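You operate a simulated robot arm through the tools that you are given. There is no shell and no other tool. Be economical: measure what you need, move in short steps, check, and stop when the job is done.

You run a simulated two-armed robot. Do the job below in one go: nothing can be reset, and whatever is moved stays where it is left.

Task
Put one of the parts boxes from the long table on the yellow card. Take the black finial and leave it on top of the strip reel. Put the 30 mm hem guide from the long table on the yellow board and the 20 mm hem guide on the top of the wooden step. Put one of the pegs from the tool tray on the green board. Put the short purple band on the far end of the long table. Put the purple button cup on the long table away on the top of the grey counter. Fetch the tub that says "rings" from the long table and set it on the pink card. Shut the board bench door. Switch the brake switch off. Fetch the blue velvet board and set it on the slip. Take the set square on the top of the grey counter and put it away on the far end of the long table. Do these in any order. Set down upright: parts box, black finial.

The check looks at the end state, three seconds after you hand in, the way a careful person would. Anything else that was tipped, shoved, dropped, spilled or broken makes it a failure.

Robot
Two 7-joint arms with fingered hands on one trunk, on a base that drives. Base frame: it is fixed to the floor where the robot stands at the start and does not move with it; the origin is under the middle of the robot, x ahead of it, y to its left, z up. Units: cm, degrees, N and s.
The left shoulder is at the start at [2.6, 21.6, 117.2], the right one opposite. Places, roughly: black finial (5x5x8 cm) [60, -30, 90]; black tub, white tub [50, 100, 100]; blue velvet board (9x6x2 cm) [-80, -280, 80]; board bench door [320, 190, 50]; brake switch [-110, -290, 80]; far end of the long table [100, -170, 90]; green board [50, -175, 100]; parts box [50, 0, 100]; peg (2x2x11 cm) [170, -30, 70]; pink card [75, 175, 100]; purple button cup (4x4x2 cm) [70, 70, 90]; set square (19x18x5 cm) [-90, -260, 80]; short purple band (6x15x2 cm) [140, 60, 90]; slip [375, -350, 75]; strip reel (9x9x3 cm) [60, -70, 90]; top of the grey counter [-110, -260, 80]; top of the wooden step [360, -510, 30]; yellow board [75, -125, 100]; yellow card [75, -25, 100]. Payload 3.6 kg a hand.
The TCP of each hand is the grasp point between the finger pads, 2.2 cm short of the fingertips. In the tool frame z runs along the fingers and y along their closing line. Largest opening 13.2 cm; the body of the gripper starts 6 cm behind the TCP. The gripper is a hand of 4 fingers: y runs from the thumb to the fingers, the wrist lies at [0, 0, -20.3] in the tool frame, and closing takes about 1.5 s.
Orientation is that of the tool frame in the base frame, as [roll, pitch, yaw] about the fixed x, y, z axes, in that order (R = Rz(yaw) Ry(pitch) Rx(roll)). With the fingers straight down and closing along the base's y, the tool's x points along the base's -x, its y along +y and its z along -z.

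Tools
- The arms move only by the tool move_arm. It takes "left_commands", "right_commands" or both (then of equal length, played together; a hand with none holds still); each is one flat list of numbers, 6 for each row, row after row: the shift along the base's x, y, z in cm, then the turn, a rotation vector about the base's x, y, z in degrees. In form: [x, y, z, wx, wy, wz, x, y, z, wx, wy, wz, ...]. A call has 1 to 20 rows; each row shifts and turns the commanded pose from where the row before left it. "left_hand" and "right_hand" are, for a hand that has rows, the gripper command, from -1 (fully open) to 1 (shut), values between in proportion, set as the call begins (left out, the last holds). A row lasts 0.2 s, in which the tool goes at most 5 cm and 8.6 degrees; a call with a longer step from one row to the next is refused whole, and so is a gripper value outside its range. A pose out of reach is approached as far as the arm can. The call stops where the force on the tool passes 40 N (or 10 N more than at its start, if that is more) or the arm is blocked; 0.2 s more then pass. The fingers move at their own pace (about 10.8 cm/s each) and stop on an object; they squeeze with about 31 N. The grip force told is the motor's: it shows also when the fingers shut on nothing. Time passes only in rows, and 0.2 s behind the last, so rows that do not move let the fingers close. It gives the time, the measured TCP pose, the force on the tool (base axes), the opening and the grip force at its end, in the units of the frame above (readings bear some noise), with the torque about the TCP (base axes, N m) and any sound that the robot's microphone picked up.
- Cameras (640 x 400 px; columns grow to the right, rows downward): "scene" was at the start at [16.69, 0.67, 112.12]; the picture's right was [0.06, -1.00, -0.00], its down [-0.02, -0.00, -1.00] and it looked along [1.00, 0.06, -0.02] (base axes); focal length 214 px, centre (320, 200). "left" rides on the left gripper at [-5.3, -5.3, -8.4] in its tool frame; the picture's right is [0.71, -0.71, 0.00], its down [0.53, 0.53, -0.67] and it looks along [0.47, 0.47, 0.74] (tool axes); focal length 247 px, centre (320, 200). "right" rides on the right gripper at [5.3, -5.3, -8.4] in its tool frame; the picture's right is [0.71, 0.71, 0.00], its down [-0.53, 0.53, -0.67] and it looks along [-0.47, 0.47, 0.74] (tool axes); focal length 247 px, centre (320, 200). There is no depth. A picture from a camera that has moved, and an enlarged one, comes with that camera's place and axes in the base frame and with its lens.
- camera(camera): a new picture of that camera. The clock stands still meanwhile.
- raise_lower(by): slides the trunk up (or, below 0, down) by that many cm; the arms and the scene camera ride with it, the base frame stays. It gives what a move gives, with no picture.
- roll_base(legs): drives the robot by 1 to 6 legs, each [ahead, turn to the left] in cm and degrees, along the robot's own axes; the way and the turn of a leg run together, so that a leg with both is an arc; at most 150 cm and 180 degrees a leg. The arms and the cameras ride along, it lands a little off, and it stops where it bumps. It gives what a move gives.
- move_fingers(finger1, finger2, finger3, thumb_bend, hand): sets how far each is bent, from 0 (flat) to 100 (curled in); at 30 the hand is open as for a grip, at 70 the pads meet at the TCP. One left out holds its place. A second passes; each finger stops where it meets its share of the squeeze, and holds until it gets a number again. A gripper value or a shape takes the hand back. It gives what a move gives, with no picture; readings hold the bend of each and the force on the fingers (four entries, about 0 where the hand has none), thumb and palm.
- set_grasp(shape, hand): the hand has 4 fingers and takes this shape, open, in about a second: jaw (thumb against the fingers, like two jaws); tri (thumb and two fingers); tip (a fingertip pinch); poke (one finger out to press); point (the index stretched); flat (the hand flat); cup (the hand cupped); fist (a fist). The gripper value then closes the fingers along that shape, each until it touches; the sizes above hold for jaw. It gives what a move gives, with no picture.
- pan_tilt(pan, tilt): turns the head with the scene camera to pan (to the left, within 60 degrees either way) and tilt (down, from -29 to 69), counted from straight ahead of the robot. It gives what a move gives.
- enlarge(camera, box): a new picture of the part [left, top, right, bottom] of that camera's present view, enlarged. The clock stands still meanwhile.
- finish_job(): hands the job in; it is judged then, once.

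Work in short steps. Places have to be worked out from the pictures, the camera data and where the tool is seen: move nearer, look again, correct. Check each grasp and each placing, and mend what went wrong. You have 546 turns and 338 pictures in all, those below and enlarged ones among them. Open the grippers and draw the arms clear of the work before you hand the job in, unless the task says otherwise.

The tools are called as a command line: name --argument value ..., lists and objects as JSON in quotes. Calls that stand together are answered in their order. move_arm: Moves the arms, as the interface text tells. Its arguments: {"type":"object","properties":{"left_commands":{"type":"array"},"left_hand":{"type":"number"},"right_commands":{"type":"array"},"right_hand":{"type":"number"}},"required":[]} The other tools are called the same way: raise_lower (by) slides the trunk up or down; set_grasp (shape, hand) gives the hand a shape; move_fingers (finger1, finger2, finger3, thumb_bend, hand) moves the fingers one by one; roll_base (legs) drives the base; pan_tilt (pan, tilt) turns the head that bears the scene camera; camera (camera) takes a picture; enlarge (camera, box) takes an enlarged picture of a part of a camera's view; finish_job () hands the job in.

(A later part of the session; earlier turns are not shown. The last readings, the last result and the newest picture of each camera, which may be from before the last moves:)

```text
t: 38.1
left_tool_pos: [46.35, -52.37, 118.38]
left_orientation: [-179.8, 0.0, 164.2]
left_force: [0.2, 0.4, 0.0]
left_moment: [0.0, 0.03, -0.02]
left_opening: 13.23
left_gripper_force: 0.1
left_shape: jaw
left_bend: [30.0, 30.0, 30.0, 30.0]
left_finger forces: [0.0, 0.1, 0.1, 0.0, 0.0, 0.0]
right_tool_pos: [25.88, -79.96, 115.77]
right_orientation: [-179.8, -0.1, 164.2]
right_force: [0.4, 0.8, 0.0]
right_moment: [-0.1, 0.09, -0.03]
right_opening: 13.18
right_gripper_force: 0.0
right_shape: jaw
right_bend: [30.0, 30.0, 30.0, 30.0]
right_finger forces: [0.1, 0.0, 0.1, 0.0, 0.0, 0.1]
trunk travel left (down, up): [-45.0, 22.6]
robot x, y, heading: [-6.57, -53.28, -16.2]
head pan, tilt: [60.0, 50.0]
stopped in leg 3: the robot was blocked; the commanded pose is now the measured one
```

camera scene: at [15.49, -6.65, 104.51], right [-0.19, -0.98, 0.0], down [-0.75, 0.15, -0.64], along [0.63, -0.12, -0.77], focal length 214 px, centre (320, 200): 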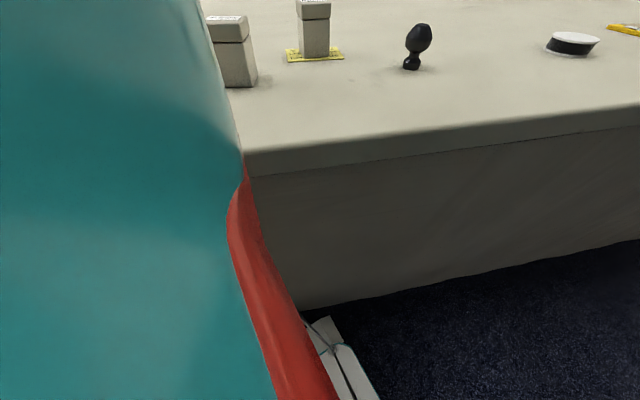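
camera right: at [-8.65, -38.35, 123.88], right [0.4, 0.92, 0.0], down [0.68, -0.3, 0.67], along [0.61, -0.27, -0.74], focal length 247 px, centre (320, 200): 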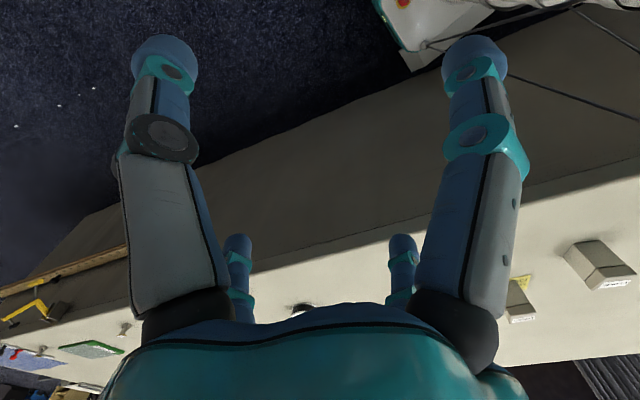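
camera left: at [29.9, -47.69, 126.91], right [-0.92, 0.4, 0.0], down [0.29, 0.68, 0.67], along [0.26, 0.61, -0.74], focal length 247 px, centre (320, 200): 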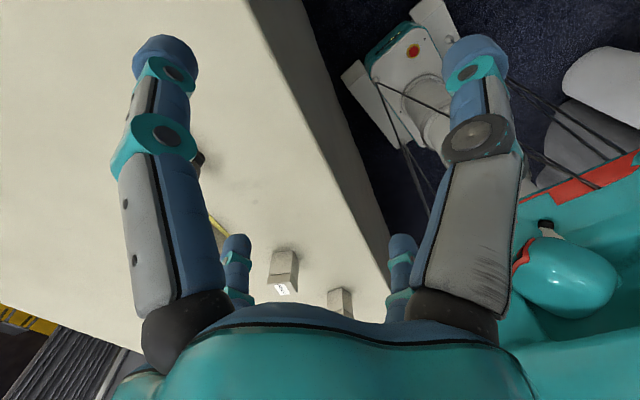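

Blocked again at heading −16°. I look around low to find what the base is touching.

pan_tilt --pan 60 --tilt 60

camera --camera "scene"

pan_tilt --pan -60 --tilt 60

camera --camera "scene"

camera --camera "left"

camera --camera "right"

```text
t: 38.8
left_tool_pos: [46.17, -52.67, 118.58]
left_orientation: [-180.0, 0.1, 164.1]
left_force: [-0.1, 0.9, -0.1]
left_moment: [0.0, 0.02, -0.03]
left_opening: 13.19
left_gripper_force: 0.1
left_shape: jaw
left_bend: [30.0, 30.0, 30.0, 30.0]
left_finger forces: [0.0, 0.0, 0.0, 0.1, 0.1, 0.0]
right_tool_pos: [25.63, -80.29, 115.7]
right_orientation: [-179.9, 0.1, 164.2]
right_force: [0.7, -0.3, 0.2]
right_moment: [0.0, 0.03, -0.05]
right_opening: 13.18
right_gripper_force: 0.0
right_shape: jaw
right_bend: [30.0, 30.0, 30.0, 30.0]
right_finger forces: [0.0, 0.0, 0.0, 0.1, 0.0, 0.1]
trunk travel left (down, up): [-45.0, 22.6]
robot x, y, heading: [-6.56, -53.49, -16.3]
head pan, tilt: [60.0, 60.0]
```

```text
310 pictures are left
camera scene: at [5.74, -50.87, 103.26], right [0.69, -0.72, 0.0], down [-0.63, -0.6, -0.5], along [0.36, 0.35, -0.87], focal length 214 px, centre (320, 200)
```

scene: 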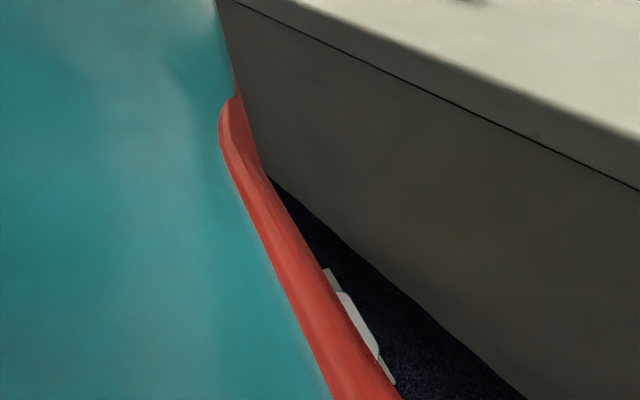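

```text
t: 40.8
left_tool_pos: [46.17, -52.8, 118.58]
left_orientation: [180.0, 0.0, 164.1]
left_force: [-0.5, 0.1, -0.4]
left_moment: [-0.02, -0.01, -0.01]
left_opening: 13.21
left_gripper_force: 0.1
left_shape: jaw
left_bend: [30.0, 30.0, 30.0, 30.0]
left_finger forces: [0.0, 0.0, 0.0, 0.0, 0.1, 0.0]
right_tool_pos: [25.58, -80.34, 115.73]
right_orientation: [-179.9, 0.1, 164.1]
right_force: [-0.2, -0.3, -0.5]
right_moment: [0.0, -0.01, 0.0]
right_opening: 13.18
right_gripper_force: 0.2
right_shape: jaw
right_bend: [30.0, 30.0, 30.0, 30.0]
right_finger forces: [0.0, 0.1, 0.0, 0.1, 0.0, 0.0]
trunk travel left (down, up): [-45.0, 22.6]
robot x, y, heading: [-6.34, -53.27, -16.5]
head pan, tilt: [-60.0, 60.0]
```

```text
309 pictures are left
camera scene: at [2.52, -61.99, 103.25], right [-0.97, -0.24, 0.0], down [-0.21, 0.84, -0.5], along [0.12, -0.49, -0.87], focal length 214 px, centre (320, 200)
```

scene: 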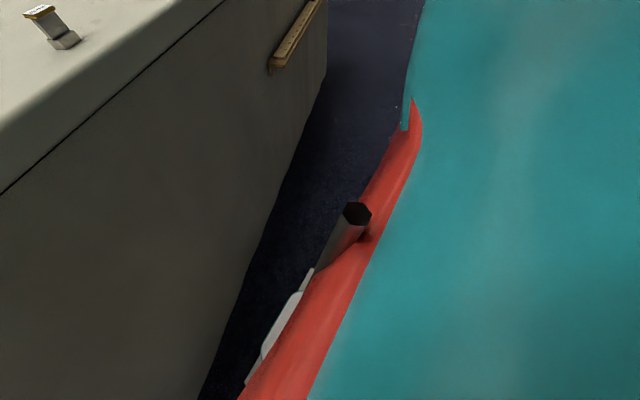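

```text
308 pictures are left
camera left: at [49.92, -59.28, 127.18], right [-0.87, -0.49, 0.0], down [-0.36, 0.65, 0.67], along [-0.32, 0.58, -0.74], focal length 247 px, centre (320, 200)
```

left: 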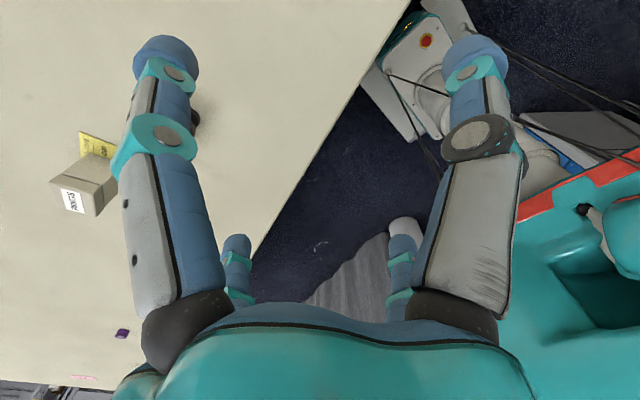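

```text
307 pictures are left
camera right: at [19.17, -84.12, 124.05], right [-0.49, 0.87, 0.0], down [0.65, 0.36, 0.67], along [0.58, 0.33, -0.74], focal length 247 px, centre (320, 200)
```

right: 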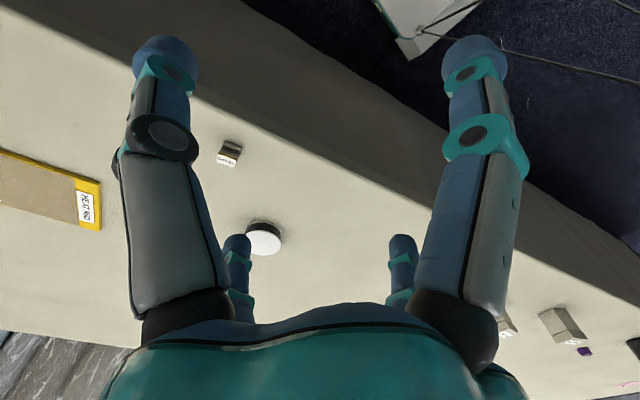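

No visible contact. I retry the remaining turn in a small step and watch the readings.

roll_base --legs '[[0, 6]]'

```text
t: 41.8
left_tool_pos: [45.69, -47.22, 118.62]
left_orientation: [180.0, 0.1, 170.1]
left_force: [-0.4, 0.0, 0.5]
left_moment: [0.0, -0.03, 0.0]
left_opening: 13.2
left_gripper_force: 0.2
left_shape: jaw
left_bend: [30.0, 30.0, 30.0, 30.0]
left_finger forces: [0.0, 0.1, 0.0, 0.0, 0.1, 0.0]
right_tool_pos: [28.32, -76.81, 115.79]
right_orientation: [-180.0, 0.0, 170.1]
right_force: [-0.3, -0.7, -0.4]
right_moment: [-0.03, 0.0, -0.01]
right_opening: 13.18
right_gripper_force: 0.1
right_shape: jaw
right_bend: [30.0, 30.0, 30.0, 30.0]
right_finger forces: [0.0, 0.0, 0.1, 0.1, 0.1, 0.1]
trunk travel left (down, up): [-45.0, 22.6]
robot x, y, heading: [-6.29, -53.59, -10.2]
head pan, tilt: [-60.0, 60.0]
```

That small turn went freely, so the blocking comes from big fast turns. I finish turning and roll ahead 17 cm.

roll_base --legs '[[0, 10], [17, 0]]'

pan_tilt --pan 0 --tilt 45

camera --camera "scene"

camera --camera "right"

```text
t: 43.9
left_tool_pos: [60.87, -37.94, 118.51]
left_orientation: [-179.9, -0.1, -179.5]
left_force: [0.8, -0.4, 0.5]
left_moment: [-0.06, -0.01, 0.02]
left_opening: 13.22
left_gripper_force: 0.0
left_shape: jaw
left_bend: [30.0, 30.0, 30.0, 30.0]
left_finger forces: [0.1, 0.0, 0.0, 0.0, 0.1, 0.0]
right_tool_pos: [49.0, -70.01, 115.84]
right_orientation: [180.0, -0.1, -179.5]
right_force: [0.6, 0.4, -0.1]
right_moment: [0.01, 0.0, 0.0]
right_opening: 13.19
right_gripper_force: 0.1
right_shape: jaw
right_bend: [30.0, 30.0, 30.0, 30.0]
right_finger forces: [0.0, 0.0, 0.1, 0.1, 0.1, 0.0]
trunk travel left (down, up): [-45.0, 22.6]
robot x, y, heading: [10.21, -54.0, 0.2]
head pan, tilt: [-60.0, 60.0]
```

```text
t: 45.2
left_tool_pos: [60.64, -37.79, 118.66]
left_orientation: [-180.0, 0.1, -179.6]
left_force: [0.9, 0.7, -0.3]
left_moment: [0.01, -0.01, 0.0]
left_opening: 13.2
left_gripper_force: 0.0
left_shape: jaw
left_bend: [30.0, 30.0, 30.0, 30.0]
left_finger forces: [0.1, 0.0, 0.0, 0.0, 0.0, 0.1]
right_tool_pos: [48.69, -70.14, 115.78]
right_orientation: [-180.0, -0.1, -179.5]
right_force: [0.7, -0.3, -0.2]
right_moment: [0.0, -0.01, 0.03]
right_opening: 13.19
right_gripper_force: 0.1
right_shape: jaw
right_bend: [30.0, 30.0, 30.0, 30.0]
right_finger forces: [0.0, 0.0, 0.0, 0.0, 0.0, 0.0]
trunk travel left (down, up): [-45.0, 22.6]
robot x, y, heading: [10.36, -54.17, 0.3]
head pan, tilt: [0.0, 45.0]
```

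```text
306 pictures are left
camera scene: at [26.16, -53.87, 105.2], right [0.0, -1.0, 0.0], down [-0.71, 0.0, -0.71], along [0.71, 0.0, -0.71], focal length 214 px, centre (320, 200)
```

scene: 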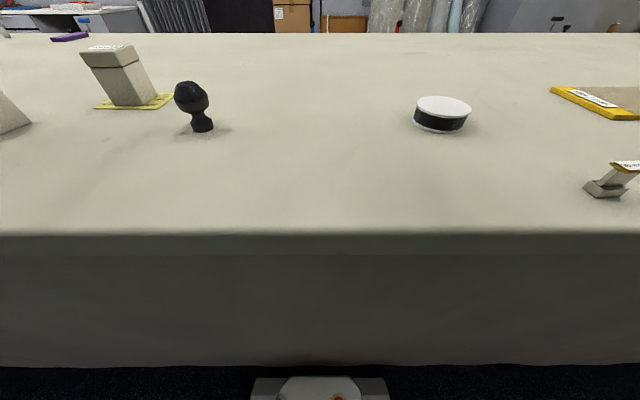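

```text
305 pictures are left
camera right: at [43.55, -75.59, 124.15], right [-0.71, 0.7, 0.0], down [0.52, 0.53, 0.67], along [0.47, 0.48, -0.74], focal length 247 px, centre (320, 200)
```

right: 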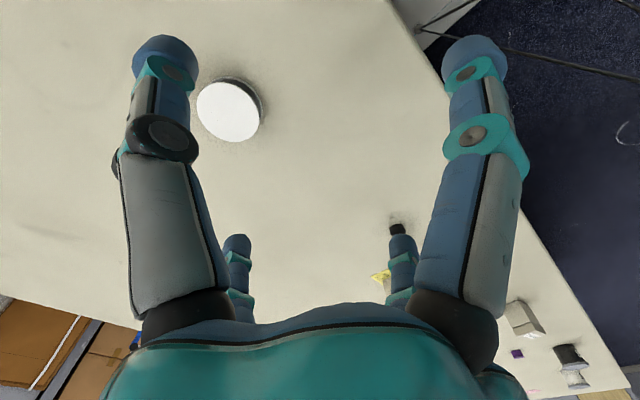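

Finial at about (61,−34.1), reel centre (61.6,−74.2). I pick the finial with the left hand; first a closer look at its shape.

enlarge --camera "scene" --box '[150, 60, 260, 150]'

enlarge --camera "scene" --box '[540, 70, 640, 210]'

```text
4.44 times, centred on (205, 105) of scene
camera zoom: at [26.16, -53.87, 105.2], right [0.0, -1.0, 0.0], down [-0.71, 0.0, -0.71], along [0.71, 0.0, -0.71], focal length 953 px, centre (831, 622)
```

zoom: 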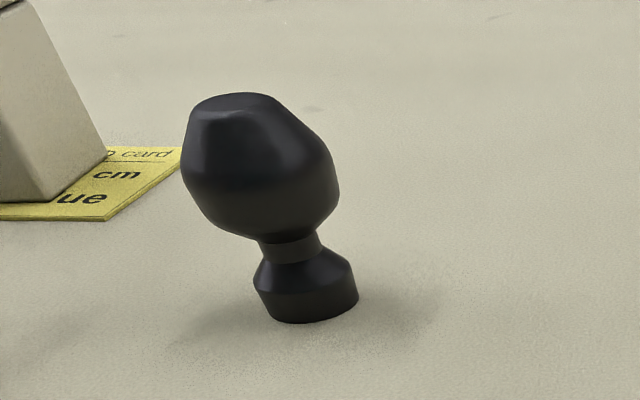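

```text
2.86 times, centred on (590, 140) of scene
camera zoom: at [26.16, -53.87, 105.2], right [0.0, -1.0, 0.0], down [-0.71, 0.0, -0.71], along [0.71, 0.0, -0.71], focal length 613 px, centre (-451, 371)
```

zoom: 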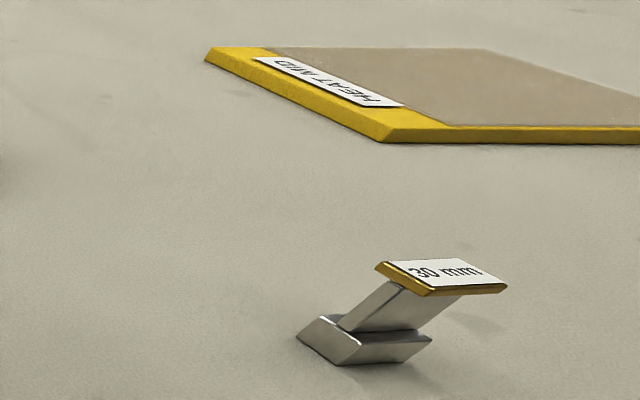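

The 30 mm guide is the near one by the yellow board. I lower the left hand around the finial's ball.

move_arm --left_commands '[-0.2, 1.8, -2, 0, 0, 0, -0.2, 1.8, -4, 0, 0, 0, 0, 0, -4.5, 0, 0, 0, 0, 0, -4.5, 0, 0, 0, 0, 0, -4, 0, 0, 0]' --left_hand -1

camera --camera "left"

camera --camera "scene"

```text
t: 46.4
left_tool_pos: [60.04, -34.21, 99.88]
left_orientation: [-179.9, 0.1, -179.5]
left_force: [0.4, -0.9, 0.0]
left_moment: [0.03, -0.01, 0.02]
left_opening: 13.24
left_gripper_force: 0.2
left_shape: jaw
left_bend: [30.0, 30.0, 30.0, 30.0]
left_finger forces: [0.0, 0.0, 0.1, 0.0, 0.0, 0.0]
right_tool_pos: [48.7, -70.17, 115.84]
right_orientation: [-179.9, 0.0, -179.5]
right_force: [0.3, 0.0, -0.4]
right_moment: [0.02, -0.01, 0.02]
right_opening: 13.24
right_gripper_force: 0.0
right_shape: jaw
right_bend: [30.0, 30.0, 30.0, 30.0]
right_finger forces: [0.1, 0.1, 0.0, 0.0, 0.1, 0.0]
trunk travel left (down, up): [-45.0, 22.6]
robot x, y, heading: [10.55, -53.99, 0.1]
head pan, tilt: [0.0, 45.0]
```

```text
302 pictures are left
camera left: at [65.54, -39.41, 108.46], right [-0.7, -0.71, 0.0], down [-0.53, 0.52, 0.67], along [-0.48, 0.47, -0.75], focal length 247 px, centre (320, 200)
```

left: 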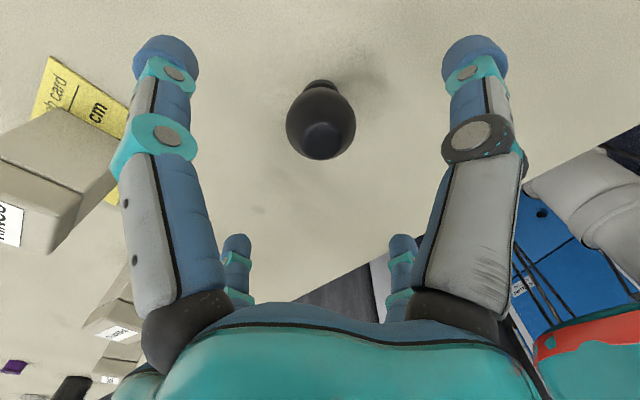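

```text
301 pictures are left
camera scene: at [26.19, -53.85, 105.19], right [0.0, -1.0, 0.0], down [-0.71, 0.0, -0.71], along [0.71, 0.0, -0.71], focal length 214 px, centre (320, 200)
```

scene: 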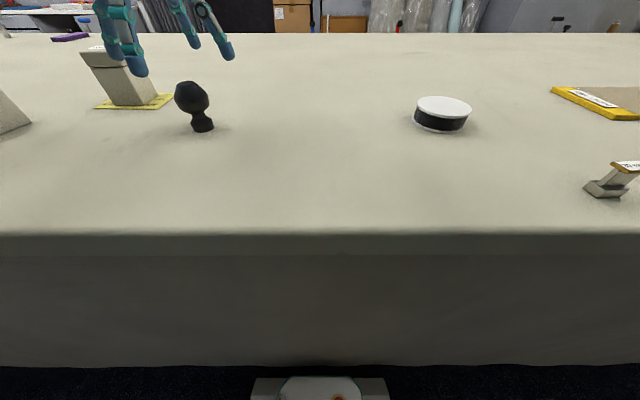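

The finial sits about 0.8 cm off; I correct and lower to z 93.3, then close.

move_arm --left_commands '[0.8, -0.7, 0, 0, 0, 0, 0, 0, -3.5, 0, 0, 0, 0, 0, -3, 0, 0, 0]'

camera --camera "left"

move_arm --left_commands '[0, 0, 0, 0, 0, 0, 0, 0, 0, 0, 0, 0, 0, 0, 0, 0, 0, 0, 0, 0, 0, 0, 0, 0, 0, 0, 0, 0, 0, 0, 0, 0, 0, 0, 0, 0, 0, 0, 0, 0, 0, 0]' --left_hand 1

camera --camera "left"

```text
t: 47.2
left_tool_pos: [60.92, -35.17, 93.13]
left_orientation: [180.0, 0.2, -179.5]
left_force: [-0.2, 0.6, -0.2]
left_moment: [-0.01, -0.01, -0.02]
left_opening: 13.21
left_gripper_force: 0.1
left_shape: jaw
left_bend: [30.0, 30.0, 30.0, 30.0]
left_finger forces: [0.0, 0.0, 0.1, 0.1, 0.1, 0.0]
right_tool_pos: [48.75, -70.17, 115.87]
right_orientation: [180.0, 0.0, -179.5]
right_force: [0.4, -0.1, 0.3]
right_moment: [-0.02, 0.0, 0.0]
right_opening: 13.21
right_gripper_force: 0.1
right_shape: jaw
right_bend: [30.0, 30.0, 30.0, 30.0]
right_finger forces: [0.0, 0.0, 0.1, 0.0, 0.1, 0.0]
trunk travel left (down, up): [-45.0, 22.6]
robot x, y, heading: [10.14, -53.96, 0.1]
head pan, tilt: [0.0, 45.0]
```

```text
300 pictures are left
camera left: at [66.3, -40.41, 101.72], right [-0.7, -0.71, 0.0], down [-0.53, 0.52, 0.67], along [-0.48, 0.47, -0.74], focal length 247 px, centre (320, 200)
```

left: 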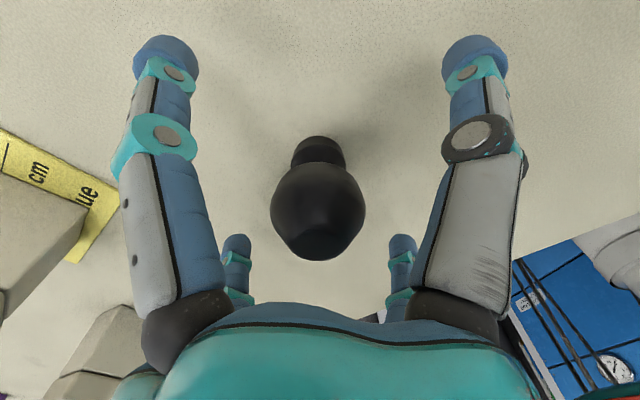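

```text
t: 48.8
left_tool_pos: [60.93, -35.21, 93.24]
left_orientation: [-179.9, 0.0, -179.5]
left_force: [0.3, 0.0, -1.2]
left_moment: [-0.02, -0.01, -0.01]
left_opening: 1.92
left_gripper_force: 31.0
left_shape: jaw
left_bend: [76.0, 80.0, 80.0, 66.0]
left_finger forces: [27.5, 23.6, 26.0, 0.0, 26.1, 0.0]
right_tool_pos: [48.83, -70.2, 115.85]
right_orientation: [179.9, 0.0, -179.5]
right_force: [-0.7, 0.1, 0.1]
right_moment: [-0.01, -0.02, 0.01]
right_opening: 13.24
right_gripper_force: 0.0
right_shape: jaw
right_bend: [30.0, 30.0, 30.0, 30.0]
right_finger forces: [0.0, 0.1, 0.1, 0.0, 0.0, 0.0]
trunk travel left (down, up): [-45.0, 22.6]
robot x, y, heading: [10.22, -54.05, 0.0]
head pan, tilt: [0.0, 45.0]
```

```text
299 pictures are left
camera left: at [66.29, -40.4, 101.74], right [-0.7, -0.71, 0.0], down [-0.53, 0.52, 0.67], along [-0.48, 0.47, -0.74], focal length 247 px, centre (320, 200)
```

left: 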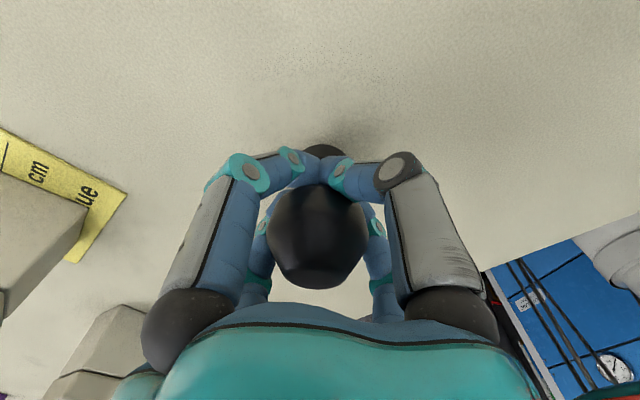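

The fingers closed around the neck under the ball. I lift and check that it hangs upright.

move_arm --left_commands '[0, 0, 1.5, 0, 0, 0, 0, 0, 3, 0, 0, 0, 0, 0, 4, 0, 0, 0, 0, 0, 4, 0, 0, 0, 0, 0, 4, 0, 0, 0]'

enlarge --camera "scene" --box '[60, 0, 280, 140]'

enlarge --camera "left" --box '[180, 80, 460, 300]'

```text
t: 50.0
left_tool_pos: [60.92, -34.85, 109.62]
left_orientation: [-180.0, 0.1, -179.5]
left_force: [-0.3, -0.7, -0.4]
left_moment: [0.0, 0.0, -0.01]
left_opening: 1.89
left_gripper_force: 31.1
left_shape: jaw
left_bend: [76.0, 80.0, 80.0, 66.0]
left_finger forces: [28.4, 24.0, 26.4, 0.0, 26.3, 0.0]
right_tool_pos: [48.71, -70.15, 115.84]
right_orientation: [-180.0, -0.1, -179.5]
right_force: [-0.8, 0.3, 0.0]
right_moment: [-0.01, 0.0, 0.0]
right_opening: 13.18
right_gripper_force: 0.1
right_shape: jaw
right_bend: [30.0, 30.0, 30.0, 30.0]
right_finger forces: [0.0, 0.1, 0.0, 0.0, 0.1, 0.0]
trunk travel left (down, up): [-45.0, 22.6]
robot x, y, heading: [10.51, -53.82, 0.1]
head pan, tilt: [0.0, 45.0]
```

```text
2.86 times, centred on (170, 70) of scene
camera zoom: at [26.14, -53.88, 105.2], right [0.0, -1.0, 0.0], down [-0.71, 0.0, -0.71], along [0.71, 0.0, -0.71], focal length 613 px, centre (749, 571)
```

zoom: 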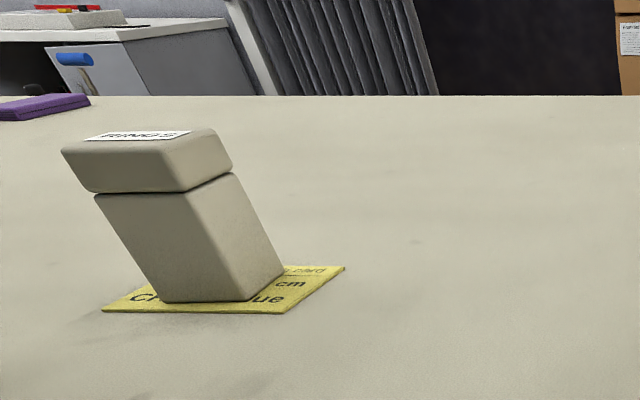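

```text
1.82 times, centred on (320, 190) of left
camera zoom: at [66.28, -40.06, 118.24], right [-0.7, -0.71, 0.0], down [-0.53, 0.52, 0.67], along [-0.47, 0.47, -0.74], focal length 449 px, centre (320, 218)
```

zoom: 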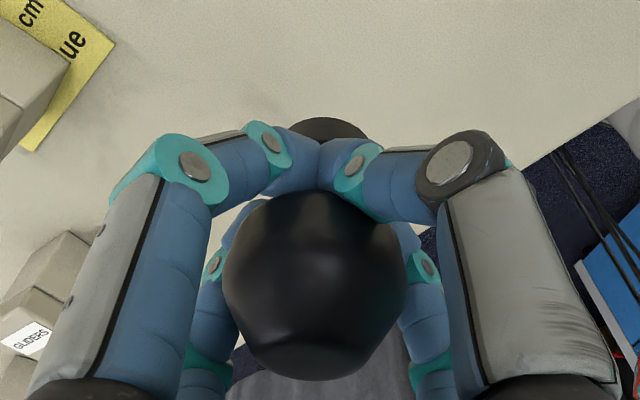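

Held firmly and upright. I back off, turn in 30° steps and drive to y≈−92.

roll_base --legs '[[-16, 0], [0, -30], [0, -30], [0, -30], [38, 0]]'

```text
t: 54.8
left_tool_pos: [34.56, -89.1, 109.71]
left_orientation: [179.7, -0.1, 119.5]
left_force: [-1.3, 0.0, 0.2]
left_moment: [-0.01, -0.04, 0.0]
left_opening: 1.88
left_gripper_force: 31.2
left_shape: jaw
left_bend: [76.0, 80.0, 80.0, 66.0]
left_finger forces: [0.1, 25.0, 26.1, 0.0, 27.3, 0.0]
right_tool_pos: [-2.39, -95.64, 115.92]
right_orientation: [179.7, 0.1, 119.5]
right_force: [-0.8, 0.2, -0.2]
right_moment: [0.02, -0.04, 0.01]
right_opening: 13.19
right_gripper_force: 0.0
right_shape: jaw
right_bend: [30.0, 30.0, 30.0, 30.0]
right_finger forces: [0.0, 0.0, 0.1, 0.0, 0.0, 0.0]
trunk travel left (down, up): [-45.0, 22.6]
robot x, y, heading: [-1.55, -51.85, -61.2]
head pan, tilt: [0.0, 45.0]
stopped in leg 4: the robot was blocked; the commanded pose is now the measured one
```

Blocked again at −61°; one finger reading dropped. I check the finial in the hand and the surroundings.

camera --camera "left"

camera --camera "right"

camera --camera "scene"

```text
296 pictures are left
camera left: at [32.59, -96.43, 118.23], right [-0.96, 0.27, 0.0], down [0.2, 0.72, 0.67], along [0.18, 0.65, -0.74], focal length 247 px, centre (320, 200)
```

left: 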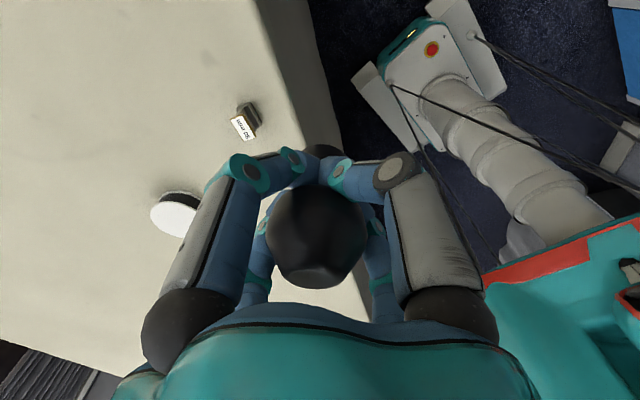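

```text
295 pictures are left
camera right: at [-9.57, -93.73, 124.16], right [0.27, 0.96, 0.0], down [0.71, -0.2, 0.67], along [0.65, -0.18, -0.74], focal length 247 px, centre (320, 200)
```

right: 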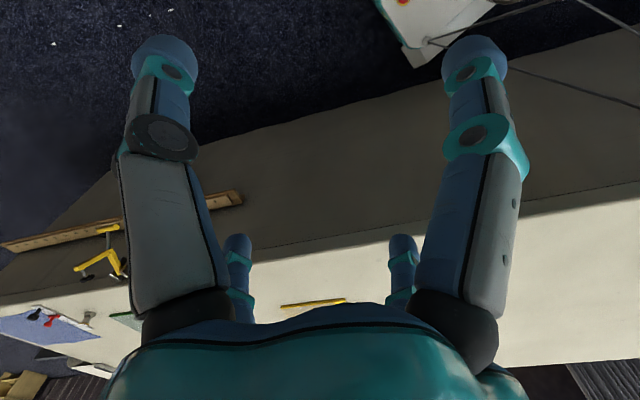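

```text
294 pictures are left
camera scene: at [5.25, -65.54, 105.2], right [-0.87, -0.49, 0.0], down [-0.34, 0.62, -0.71], along [0.35, -0.62, -0.71], focal length 214 px, centre (320, 200)
```

scene: 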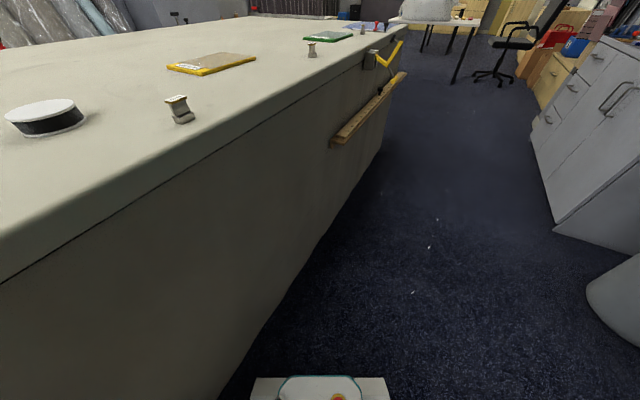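

The finial is still well held. I turn in small separate steps, reading the pose each time.

roll_base --legs '[[0, -12]]'

roll_base --legs '[[0, -12]]'

```text
t: 56.0
left_tool_pos: [26.41, -96.24, 109.56]
left_orientation: [179.9, 0.0, 107.4]
left_force: [-0.7, -0.3, -0.3]
left_moment: [0.02, -0.03, -0.02]
left_opening: 1.9
left_gripper_force: 30.4
left_shape: jaw
left_bend: [76.0, 80.0, 80.0, 66.0]
left_finger forces: [0.0, 25.2, 26.0, 0.0, 27.5, 0.0]
right_tool_pos: [-11.14, -94.84, 115.93]
right_orientation: [179.9, 0.1, 107.5]
right_force: [-0.2, -0.4, -0.4]
right_moment: [-0.01, 0.01, -0.02]
right_opening: 13.23
right_gripper_force: 0.1
right_shape: jaw
right_bend: [30.0, 30.0, 30.0, 30.0]
right_finger forces: [0.1, 0.0, 0.0, 0.0, 0.1, 0.1]
trunk travel left (down, up): [-45.0, 22.6]
robot x, y, heading: [-0.77, -51.21, -73.6]
head pan, tilt: [0.0, 45.0]
```

```text
t: 57.2
left_tool_pos: [16.55, -100.98, 109.71]
left_orientation: [179.9, 0.0, 95.5]
left_force: [-0.5, 0.3, -0.5]
left_moment: [-0.03, 0.0, 0.01]
left_opening: 1.88
left_gripper_force: 30.9
left_shape: jaw
left_bend: [76.0, 80.0, 80.0, 66.0]
left_finger forces: [0.0, 25.5, 26.0, 0.0, 27.6, 0.0]
right_tool_pos: [-19.8, -91.76, 116.02]
right_orientation: [180.0, 0.1, 95.4]
right_force: [-0.2, 0.8, -0.9]
right_moment: [0.02, -0.02, -0.01]
right_opening: 13.21
right_gripper_force: 0.1
right_shape: jaw
right_bend: [30.0, 30.0, 30.0, 30.0]
right_finger forces: [0.0, 0.0, 0.0, 0.1, 0.1, 0.1]
trunk travel left (down, up): [-45.0, 22.6]
robot x, y, heading: [0.01, -51.72, -85.5]
head pan, tilt: [0.0, 45.0]
```

These drift slightly but work. I continue: a bit more turn, then drive 40 cm along the table.

roll_base --legs '[[0, -13], [40, 0]]'

roll_base --legs '[[0, 20]]'

roll_base --legs '[[0, 20]]'

```text
t: 60.5
left_tool_pos: [-0.14, -142.96, 109.64]
left_orientation: [-180.0, -0.1, 83.0]
left_force: [-0.1, -0.9, -1.3]
left_moment: [0.01, 0.04, 0.01]
left_opening: 1.88
left_gripper_force: 31.1
left_shape: jaw
left_bend: [76.0, 80.0, 80.0, 66.0]
left_finger forces: [0.1, 25.9, 26.1, 0.0, 27.8, 0.0]
right_tool_pos: [-33.73, -126.13, 115.94]
right_orientation: [-180.0, 0.0, 83.1]
right_force: [0.6, 0.0, 0.2]
right_moment: [0.05, 0.01, 0.0]
right_opening: 13.19
right_gripper_force: 0.1
right_shape: jaw
right_bend: [30.0, 30.0, 30.0, 30.0]
right_finger forces: [0.0, 0.1, 0.0, 0.0, 0.0, 0.0]
trunk travel left (down, up): [-45.0, 22.6]
robot x, y, heading: [-5.83, -91.01, -97.7]
head pan, tilt: [0.0, 45.0]
```

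```text
t: 61.9
left_tool_pos: [17.03, -137.71, 109.77]
left_orientation: [180.0, 0.0, 102.6]
left_force: [-0.5, 0.3, -1.0]
left_moment: [0.02, -0.02, 0.0]
left_opening: 1.87
left_gripper_force: 30.9
left_shape: jaw
left_bend: [76.0, 80.0, 80.0, 66.0]
left_finger forces: [0.0, 26.0, 25.8, 0.0, 28.2, 0.0]
right_tool_pos: [-20.17, -133.25, 116.16]
right_orientation: [-179.9, 0.1, 102.8]
right_force: [-1.2, 0.0, -0.2]
right_moment: [-0.01, -0.03, 0.03]
right_opening: 13.19
right_gripper_force: 0.0
right_shape: jaw
right_bend: [30.0, 30.0, 30.0, 30.0]
right_finger forces: [0.0, 0.0, 0.0, 0.0, 0.0, 0.0]
trunk travel left (down, up): [-45.0, 22.6]
robot x, y, heading: [-7.2, -91.61, -78.4]
head pan, tilt: [0.0, 45.0]
```

```text
t: 63.4
left_tool_pos: [30.84, -126.95, 109.76]
left_orientation: [-180.0, 0.0, 122.0]
left_force: [0.1, -0.4, -1.0]
left_moment: [-0.01, -0.02, 0.0]
left_opening: 1.89
left_gripper_force: 31.2
left_shape: jaw
left_bend: [76.0, 80.0, 80.0, 66.0]
left_finger forces: [0.0, 26.1, 25.7, 0.0, 28.3, 0.0]
right_tool_pos: [-5.71, -134.78, 116.23]
right_orientation: [-180.0, 0.2, 121.9]
right_force: [0.3, -0.6, -0.2]
right_moment: [-0.03, 0.02, -0.01]
right_opening: 13.19
right_gripper_force: 0.0
right_shape: jaw
right_bend: [30.0, 30.0, 30.0, 30.0]
right_finger forces: [0.0, 0.1, 0.0, 0.0, 0.1, 0.0]
trunk travel left (down, up): [-45.0, 22.6]
robot x, y, heading: [-8.95, -91.55, -59.2]
head pan, tilt: [0.0, 45.0]
```

Turning works well in 20° steps; I finish the turn to face the table.

roll_base --legs '[[0, 20]]'

roll_base --legs '[[0, 20]]'

roll_base --legs '[[0, 20]]'

```text
t: 64.9
left_tool_pos: [40.76, -110.83, 109.77]
left_orientation: [-180.0, 0.0, 142.2]
left_force: [0.0, 0.7, -0.5]
left_moment: [0.0, 0.02, -0.03]
left_opening: 1.87
left_gripper_force: 31.5
left_shape: jaw
left_bend: [76.0, 80.0, 80.0, 66.0]
left_finger forces: [0.0, 26.5, 25.5, 0.1, 28.7, 0.0]
right_tool_pos: [9.14, -131.0, 116.21]
right_orientation: [-179.9, 0.2, 142.3]
right_force: [-0.2, 1.1, 0.2]
right_moment: [0.01, 0.04, 0.0]
right_opening: 13.19
right_gripper_force: 0.0
right_shape: jaw
right_bend: [30.0, 30.0, 30.0, 30.0]
right_finger forces: [0.0, 0.0, 0.1, 0.0, 0.0, 0.0]
trunk travel left (down, up): [-45.0, 22.6]
robot x, y, heading: [-10.06, -93.33, -38.5]
head pan, tilt: [0.0, 45.0]
```

```text
t: 66.4
left_tool_pos: [44.08, -92.28, 109.94]
left_orientation: [-179.9, 0.0, 162.6]
left_force: [-0.8, 0.3, -1.3]
left_moment: [-0.06, 0.0, 0.0]
left_opening: 1.88
left_gripper_force: 30.9
left_shape: jaw
left_bend: [76.0, 80.0, 80.0, 66.0]
left_finger forces: [0.0, 26.8, 25.4, 0.0, 28.8, 0.1]
right_tool_pos: [21.4, -122.19, 116.27]
right_orientation: [-180.0, 0.2, 162.6]
right_force: [0.1, -0.6, -0.6]
right_moment: [0.01, 0.04, 0.02]
right_opening: 13.18
right_gripper_force: 0.1
right_shape: jaw
right_bend: [30.0, 30.0, 30.0, 30.0]
right_finger forces: [0.0, 0.0, 0.0, 0.0, 0.0, 0.0]
trunk travel left (down, up): [-45.0, 22.6]
robot x, y, heading: [-10.11, -94.91, -18.3]
head pan, tilt: [0.0, 45.0]
```

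```text
t: 67.8
left_tool_pos: [40.05, -74.19, 109.9]
left_orientation: [-180.0, 0.0, -177.8]
left_force: [0.6, 0.5, -2.0]
left_moment: [-0.02, -0.04, 0.01]
left_opening: 1.86
left_gripper_force: 30.6
left_shape: jaw
left_bend: [76.0, 80.0, 80.0, 66.0]
left_finger forces: [0.0, 26.9, 25.3, 0.1, 28.9, 0.0]
right_tool_pos: [28.76, -109.91, 116.35]
right_orientation: [179.9, 0.1, -177.6]
right_force: [0.2, 0.6, 0.6]
right_moment: [0.02, 0.02, 0.0]
right_opening: 13.18
right_gripper_force: 0.1
right_shape: jaw
right_bend: [30.0, 30.0, 30.0, 30.0]
right_finger forces: [0.0, 0.0, 0.0, 0.1, 0.1, 0.0]
trunk travel left (down, up): [-45.0, 22.6]
robot x, y, heading: [-10.11, -96.66, 1.6]
head pan, tilt: [0.0, 45.0]
```

Now I roll 20 cm ahead to the table and look.

roll_base --legs '[[20, -1.5]]'

camera --camera "scene"

camera --camera "left"

camera --camera "right"

```text
t: 69.4
left_tool_pos: [60.61, -75.33, 109.82]
left_orientation: [179.9, -0.1, -179.4]
left_force: [0.5, -0.2, -0.7]
left_moment: [-0.03, 0.04, 0.03]
left_opening: 1.86
left_gripper_force: 31.0
left_shape: jaw
left_bend: [76.0, 80.0, 80.0, 66.0]
left_finger forces: [0.1, 27.1, 25.4, 0.1, 29.0, 0.1]
right_tool_pos: [48.36, -110.72, 116.21]
right_orientation: [179.9, 0.1, -179.2]
right_force: [0.0, -0.3, 0.3]
right_moment: [-0.01, -0.01, 0.0]
right_opening: 13.24
right_gripper_force: 0.0
right_shape: jaw
right_bend: [30.0, 30.0, 30.0, 30.0]
right_finger forces: [0.0, 0.0, 0.1, 0.0, 0.0, 0.1]
trunk travel left (down, up): [-45.0, 22.6]
robot x, y, heading: [9.48, -96.0, -0.0]
head pan, tilt: [0.0, 45.0]
```

```text
293 pictures are left
camera scene: at [25.66, -96.17, 105.18], right [0.0, -1.0, 0.0], down [-0.71, 0.0, -0.71], along [0.71, 0.0, -0.71], focal length 214 px, centre (320, 200)
```

scene: 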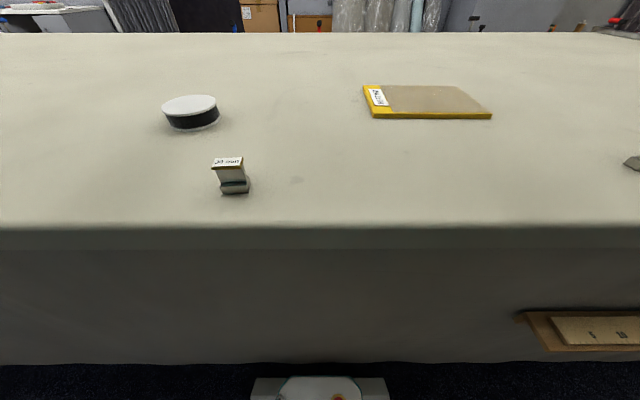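

```text
292 pictures are left
camera left: at [66.02, -80.61, 118.49], right [-0.7, -0.71, 0.0], down [-0.53, 0.52, 0.67], along [-0.48, 0.47, -0.74], focal length 247 px, centre (320, 200)
```

left: 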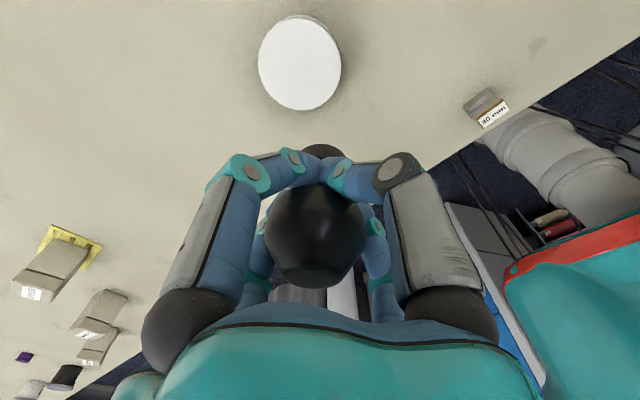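

```text
291 pictures are left
camera right: at [43.09, -116.23, 124.65], right [-0.72, 0.7, 0.0], down [0.52, 0.53, 0.67], along [0.47, 0.48, -0.74], focal length 247 px, centre (320, 200)
```

right: 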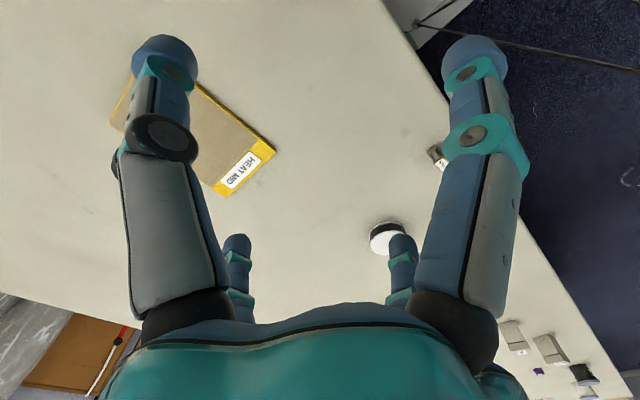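

Reel centre is about (62.5,−74.6). I centre the finial over it and lower to just above the reel top.

move_arm --left_commands '[1, 0.3, -2, 0, 0, 0, 0.9, 0.3, -4, 0, 0, 0, 0, 0, -3, 0, 0, 0, 0, 0, -2, 0, 0, 0]'

camera --camera "left"

enlarge --camera "scene" --box '[130, 50, 280, 150]'

```text
t: 70.4
left_tool_pos: [62.11, -74.7, 99.05]
left_orientation: [180.0, 0.0, -179.4]
left_force: [0.7, 0.3, -1.4]
left_moment: [0.0, 0.0, 0.0]
left_opening: 1.87
left_gripper_force: 30.8
left_shape: jaw
left_bend: [76.0, 80.0, 80.0, 66.0]
left_finger forces: [0.0, 27.4, 25.8, 0.0, 28.7, 0.0]
right_tool_pos: [48.25, -110.73, 116.46]
right_orientation: [-179.9, 0.1, -179.3]
right_force: [0.2, 0.0, -0.5]
right_moment: [0.0, 0.01, -0.01]
right_opening: 13.2
right_gripper_force: 0.1
right_shape: jaw
right_bend: [30.0, 30.0, 30.0, 30.0]
right_finger forces: [0.1, 0.1, 0.1, 0.0, 0.1, 0.0]
trunk travel left (down, up): [-45.0, 22.6]
robot x, y, heading: [9.76, -95.86, 0.3]
head pan, tilt: [0.0, 45.0]
```

```text
290 pictures are left
camera left: at [67.58, -79.95, 107.52], right [-0.7, -0.71, 0.0], down [-0.53, 0.52, 0.67], along [-0.48, 0.47, -0.74], focal length 247 px, centre (320, 200)
```

left: 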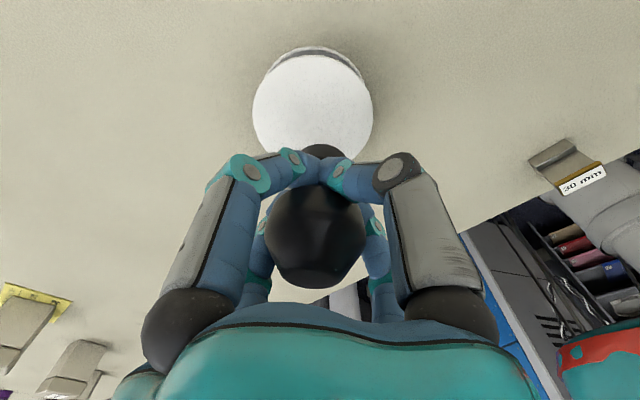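

```text
4.00 times, centred on (205, 100) of scene
camera zoom: at [25.58, -96.13, 105.19], right [0.0, -1.0, 0.0], down [-0.71, 0.0, -0.71], along [0.71, 0.0, -0.71], focal length 858 px, centre (780, 600)
```

zoom: 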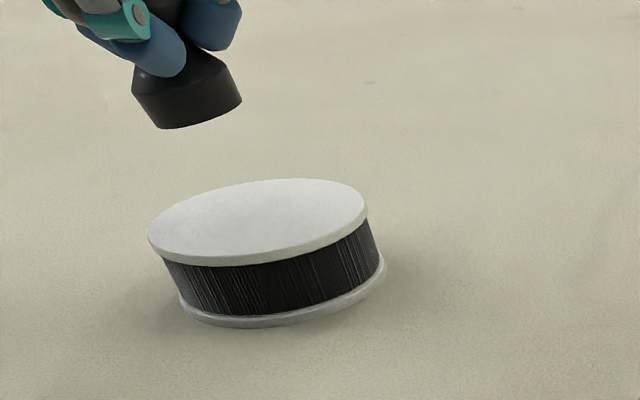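

The base looks about 0.8 cm toward +y of the reel centre. I correct and lower slowly.

move_arm --left_commands '[0.3, -0.8, -0.8, 0, 0, 0, 0, 0, -0.8, 0, 0, 0]'

enlarge --camera "scene" --box '[130, 50, 280, 150]'

```text
t: 71.0
left_tool_pos: [62.63, -75.44, 97.29]
left_orientation: [-180.0, 0.0, -179.4]
left_force: [0.2, -0.2, -0.8]
left_moment: [-0.02, -0.01, -0.03]
left_opening: 1.87
left_gripper_force: 31.1
left_shape: jaw
left_bend: [76.0, 79.0, 80.0, 66.0]
left_finger forces: [0.1, 27.5, 26.0, 0.0, 28.6, 0.0]
right_tool_pos: [48.21, -110.65, 116.54]
right_orientation: [-180.0, 0.3, -179.2]
right_force: [-0.1, 0.5, -0.1]
right_moment: [0.0, 0.0, -0.01]
right_opening: 13.19
right_gripper_force: 0.0
right_shape: jaw
right_bend: [30.0, 30.0, 30.0, 30.0]
right_finger forces: [0.0, 0.0, 0.0, 0.1, 0.0, 0.1]
trunk travel left (down, up): [-45.0, 22.6]
robot x, y, heading: [9.46, -96.04, 0.2]
head pan, tilt: [0.0, 45.0]
```

```text
4.00 times, centred on (205, 100) of scene
camera zoom: at [25.54, -96.12, 105.2], right [0.0, -1.0, 0.0], down [-0.71, 0.0, -0.71], along [0.71, 0.0, -0.71], focal length 858 px, centre (780, 600)
```

zoom: 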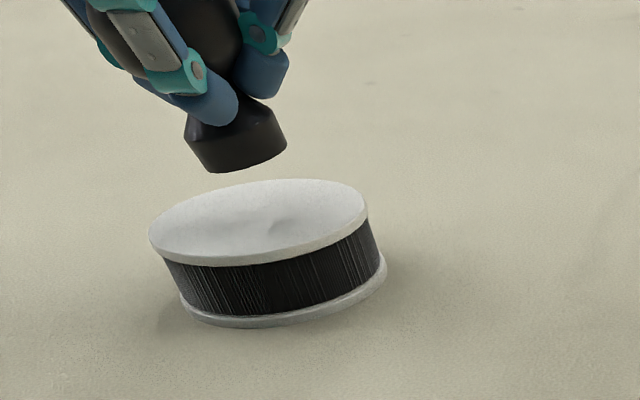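

Still above. I lower in small steps until contact.

move_arm --left_commands '[0, 0, -0.5, 0, 0, 0, 0, 0, -0.4, 0, 0, 0]'

enlarge --camera "scene" --box '[130, 50, 280, 150]'

enlarge --camera "left" --box '[180, 40, 460, 220]'

```text
t: 71.6
left_tool_pos: [62.63, -75.42, 96.43]
left_orientation: [180.0, -0.1, -179.4]
left_force: [-0.6, 0.4, -0.4]
left_moment: [-0.01, 0.0, 0.02]
left_opening: 1.83
left_gripper_force: 31.2
left_shape: jaw
left_bend: [76.0, 79.0, 80.0, 66.0]
left_finger forces: [0.0, 27.5, 25.9, 0.0, 28.7, 0.0]
right_tool_pos: [48.13, -110.71, 116.38]
right_orientation: [180.0, 0.1, -179.1]
right_force: [-0.4, 0.2, 0.3]
right_moment: [0.04, -0.01, -0.01]
right_opening: 13.21
right_gripper_force: 0.0
right_shape: jaw
right_bend: [30.0, 30.0, 30.0, 30.0]
right_finger forces: [0.0, 0.0, 0.0, 0.1, 0.0, 0.0]
trunk travel left (down, up): [-45.0, 22.6]
robot x, y, heading: [10.01, -95.98, 0.0]
head pan, tilt: [0.0, 45.0]
```

```text
4.00 times, centred on (205, 100) of scene
camera zoom: at [25.56, -96.14, 105.2], right [0.0, -1.0, 0.0], down [-0.71, 0.0, -0.71], along [0.71, 0.0, -0.71], focal length 858 px, centre (780, 600)
```

zoom: 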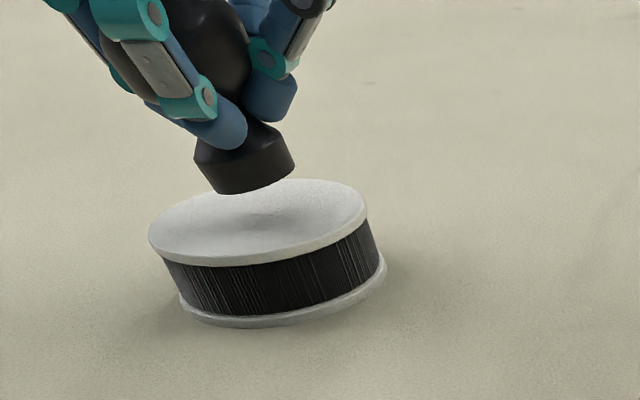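

```text
2.22 times, centred on (320, 130) of left
camera zoom: at [68.08, -80.78, 105.03], right [-0.7, -0.71, 0.0], down [-0.53, 0.52, 0.67], along [-0.48, 0.47, -0.74], focal length 549 px, centre (320, 356)
```

zoom: 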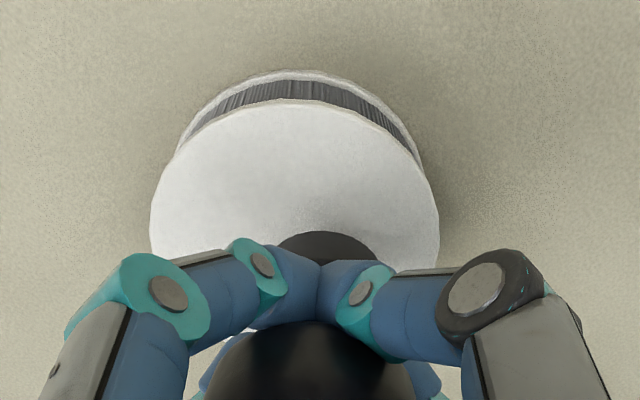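

Combining both views: the finial needs about 0.9 cm more in +x and there is ~1.7 cm gap. I shift and lower stepwise.

move_arm --left_commands '[0.9, 0.1, 0, 0, 0, 0, 0, 0, -0.6, 0, 0, 0, 0, 0, -0.4, 0, 0, 0]'

enlarge --camera "scene" --box '[130, 50, 280, 150]'

enlarge --camera "left" --box '[180, 40, 460, 220]'

```text
t: 72.4
left_tool_pos: [63.52, -75.58, 95.54]
left_orientation: [180.0, 0.0, -179.4]
left_force: [0.0, -0.1, -0.4]
left_moment: [-0.01, -0.05, 0.01]
left_opening: 1.85
left_gripper_force: 31.2
left_shape: jaw
left_bend: [76.0, 79.0, 80.0, 66.0]
left_finger forces: [0.0, 27.7, 26.0, 0.0, 28.7, 0.0]
right_tool_pos: [48.16, -110.75, 116.34]
right_orientation: [-179.9, 0.1, -179.2]
right_force: [0.0, -0.1, -0.1]
right_moment: [0.0, 0.01, -0.03]
right_opening: 13.21
right_gripper_force: 0.1
right_shape: jaw
right_bend: [30.0, 30.0, 30.0, 30.0]
right_finger forces: [0.1, 0.0, 0.0, 0.0, 0.0, 0.0]
trunk travel left (down, up): [-45.0, 22.6]
robot x, y, heading: [9.95, -96.22, -0.1]
head pan, tilt: [0.0, 45.0]
```

```text
4.00 times, centred on (205, 100) of scene
camera zoom: at [25.57, -96.15, 105.19], right [0.0, -1.0, 0.0], down [-0.71, 0.0, -0.71], along [0.71, 0.0, -0.71], focal length 858 px, centre (780, 600)
```

zoom: 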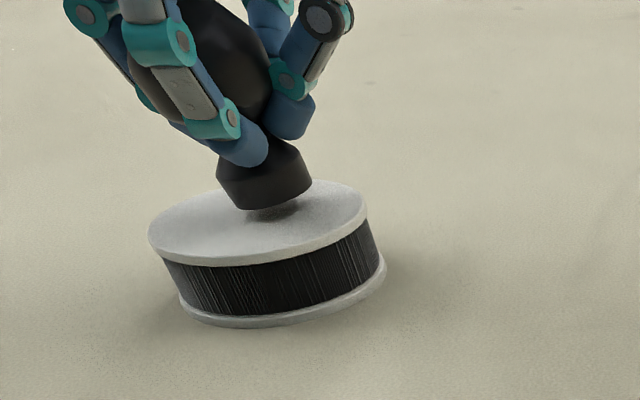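

```text
2.22 times, centred on (320, 130) of left
camera zoom: at [69.03, -80.75, 104.09], right [-0.7, -0.71, 0.0], down [-0.53, 0.52, 0.67], along [-0.48, 0.47, -0.74], focal length 549 px, centre (320, 356)
```

zoom: 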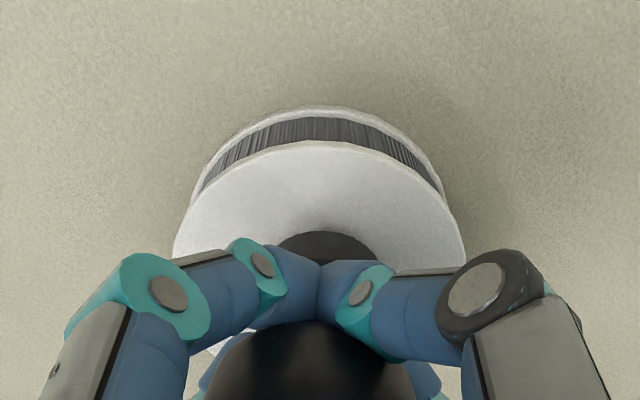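

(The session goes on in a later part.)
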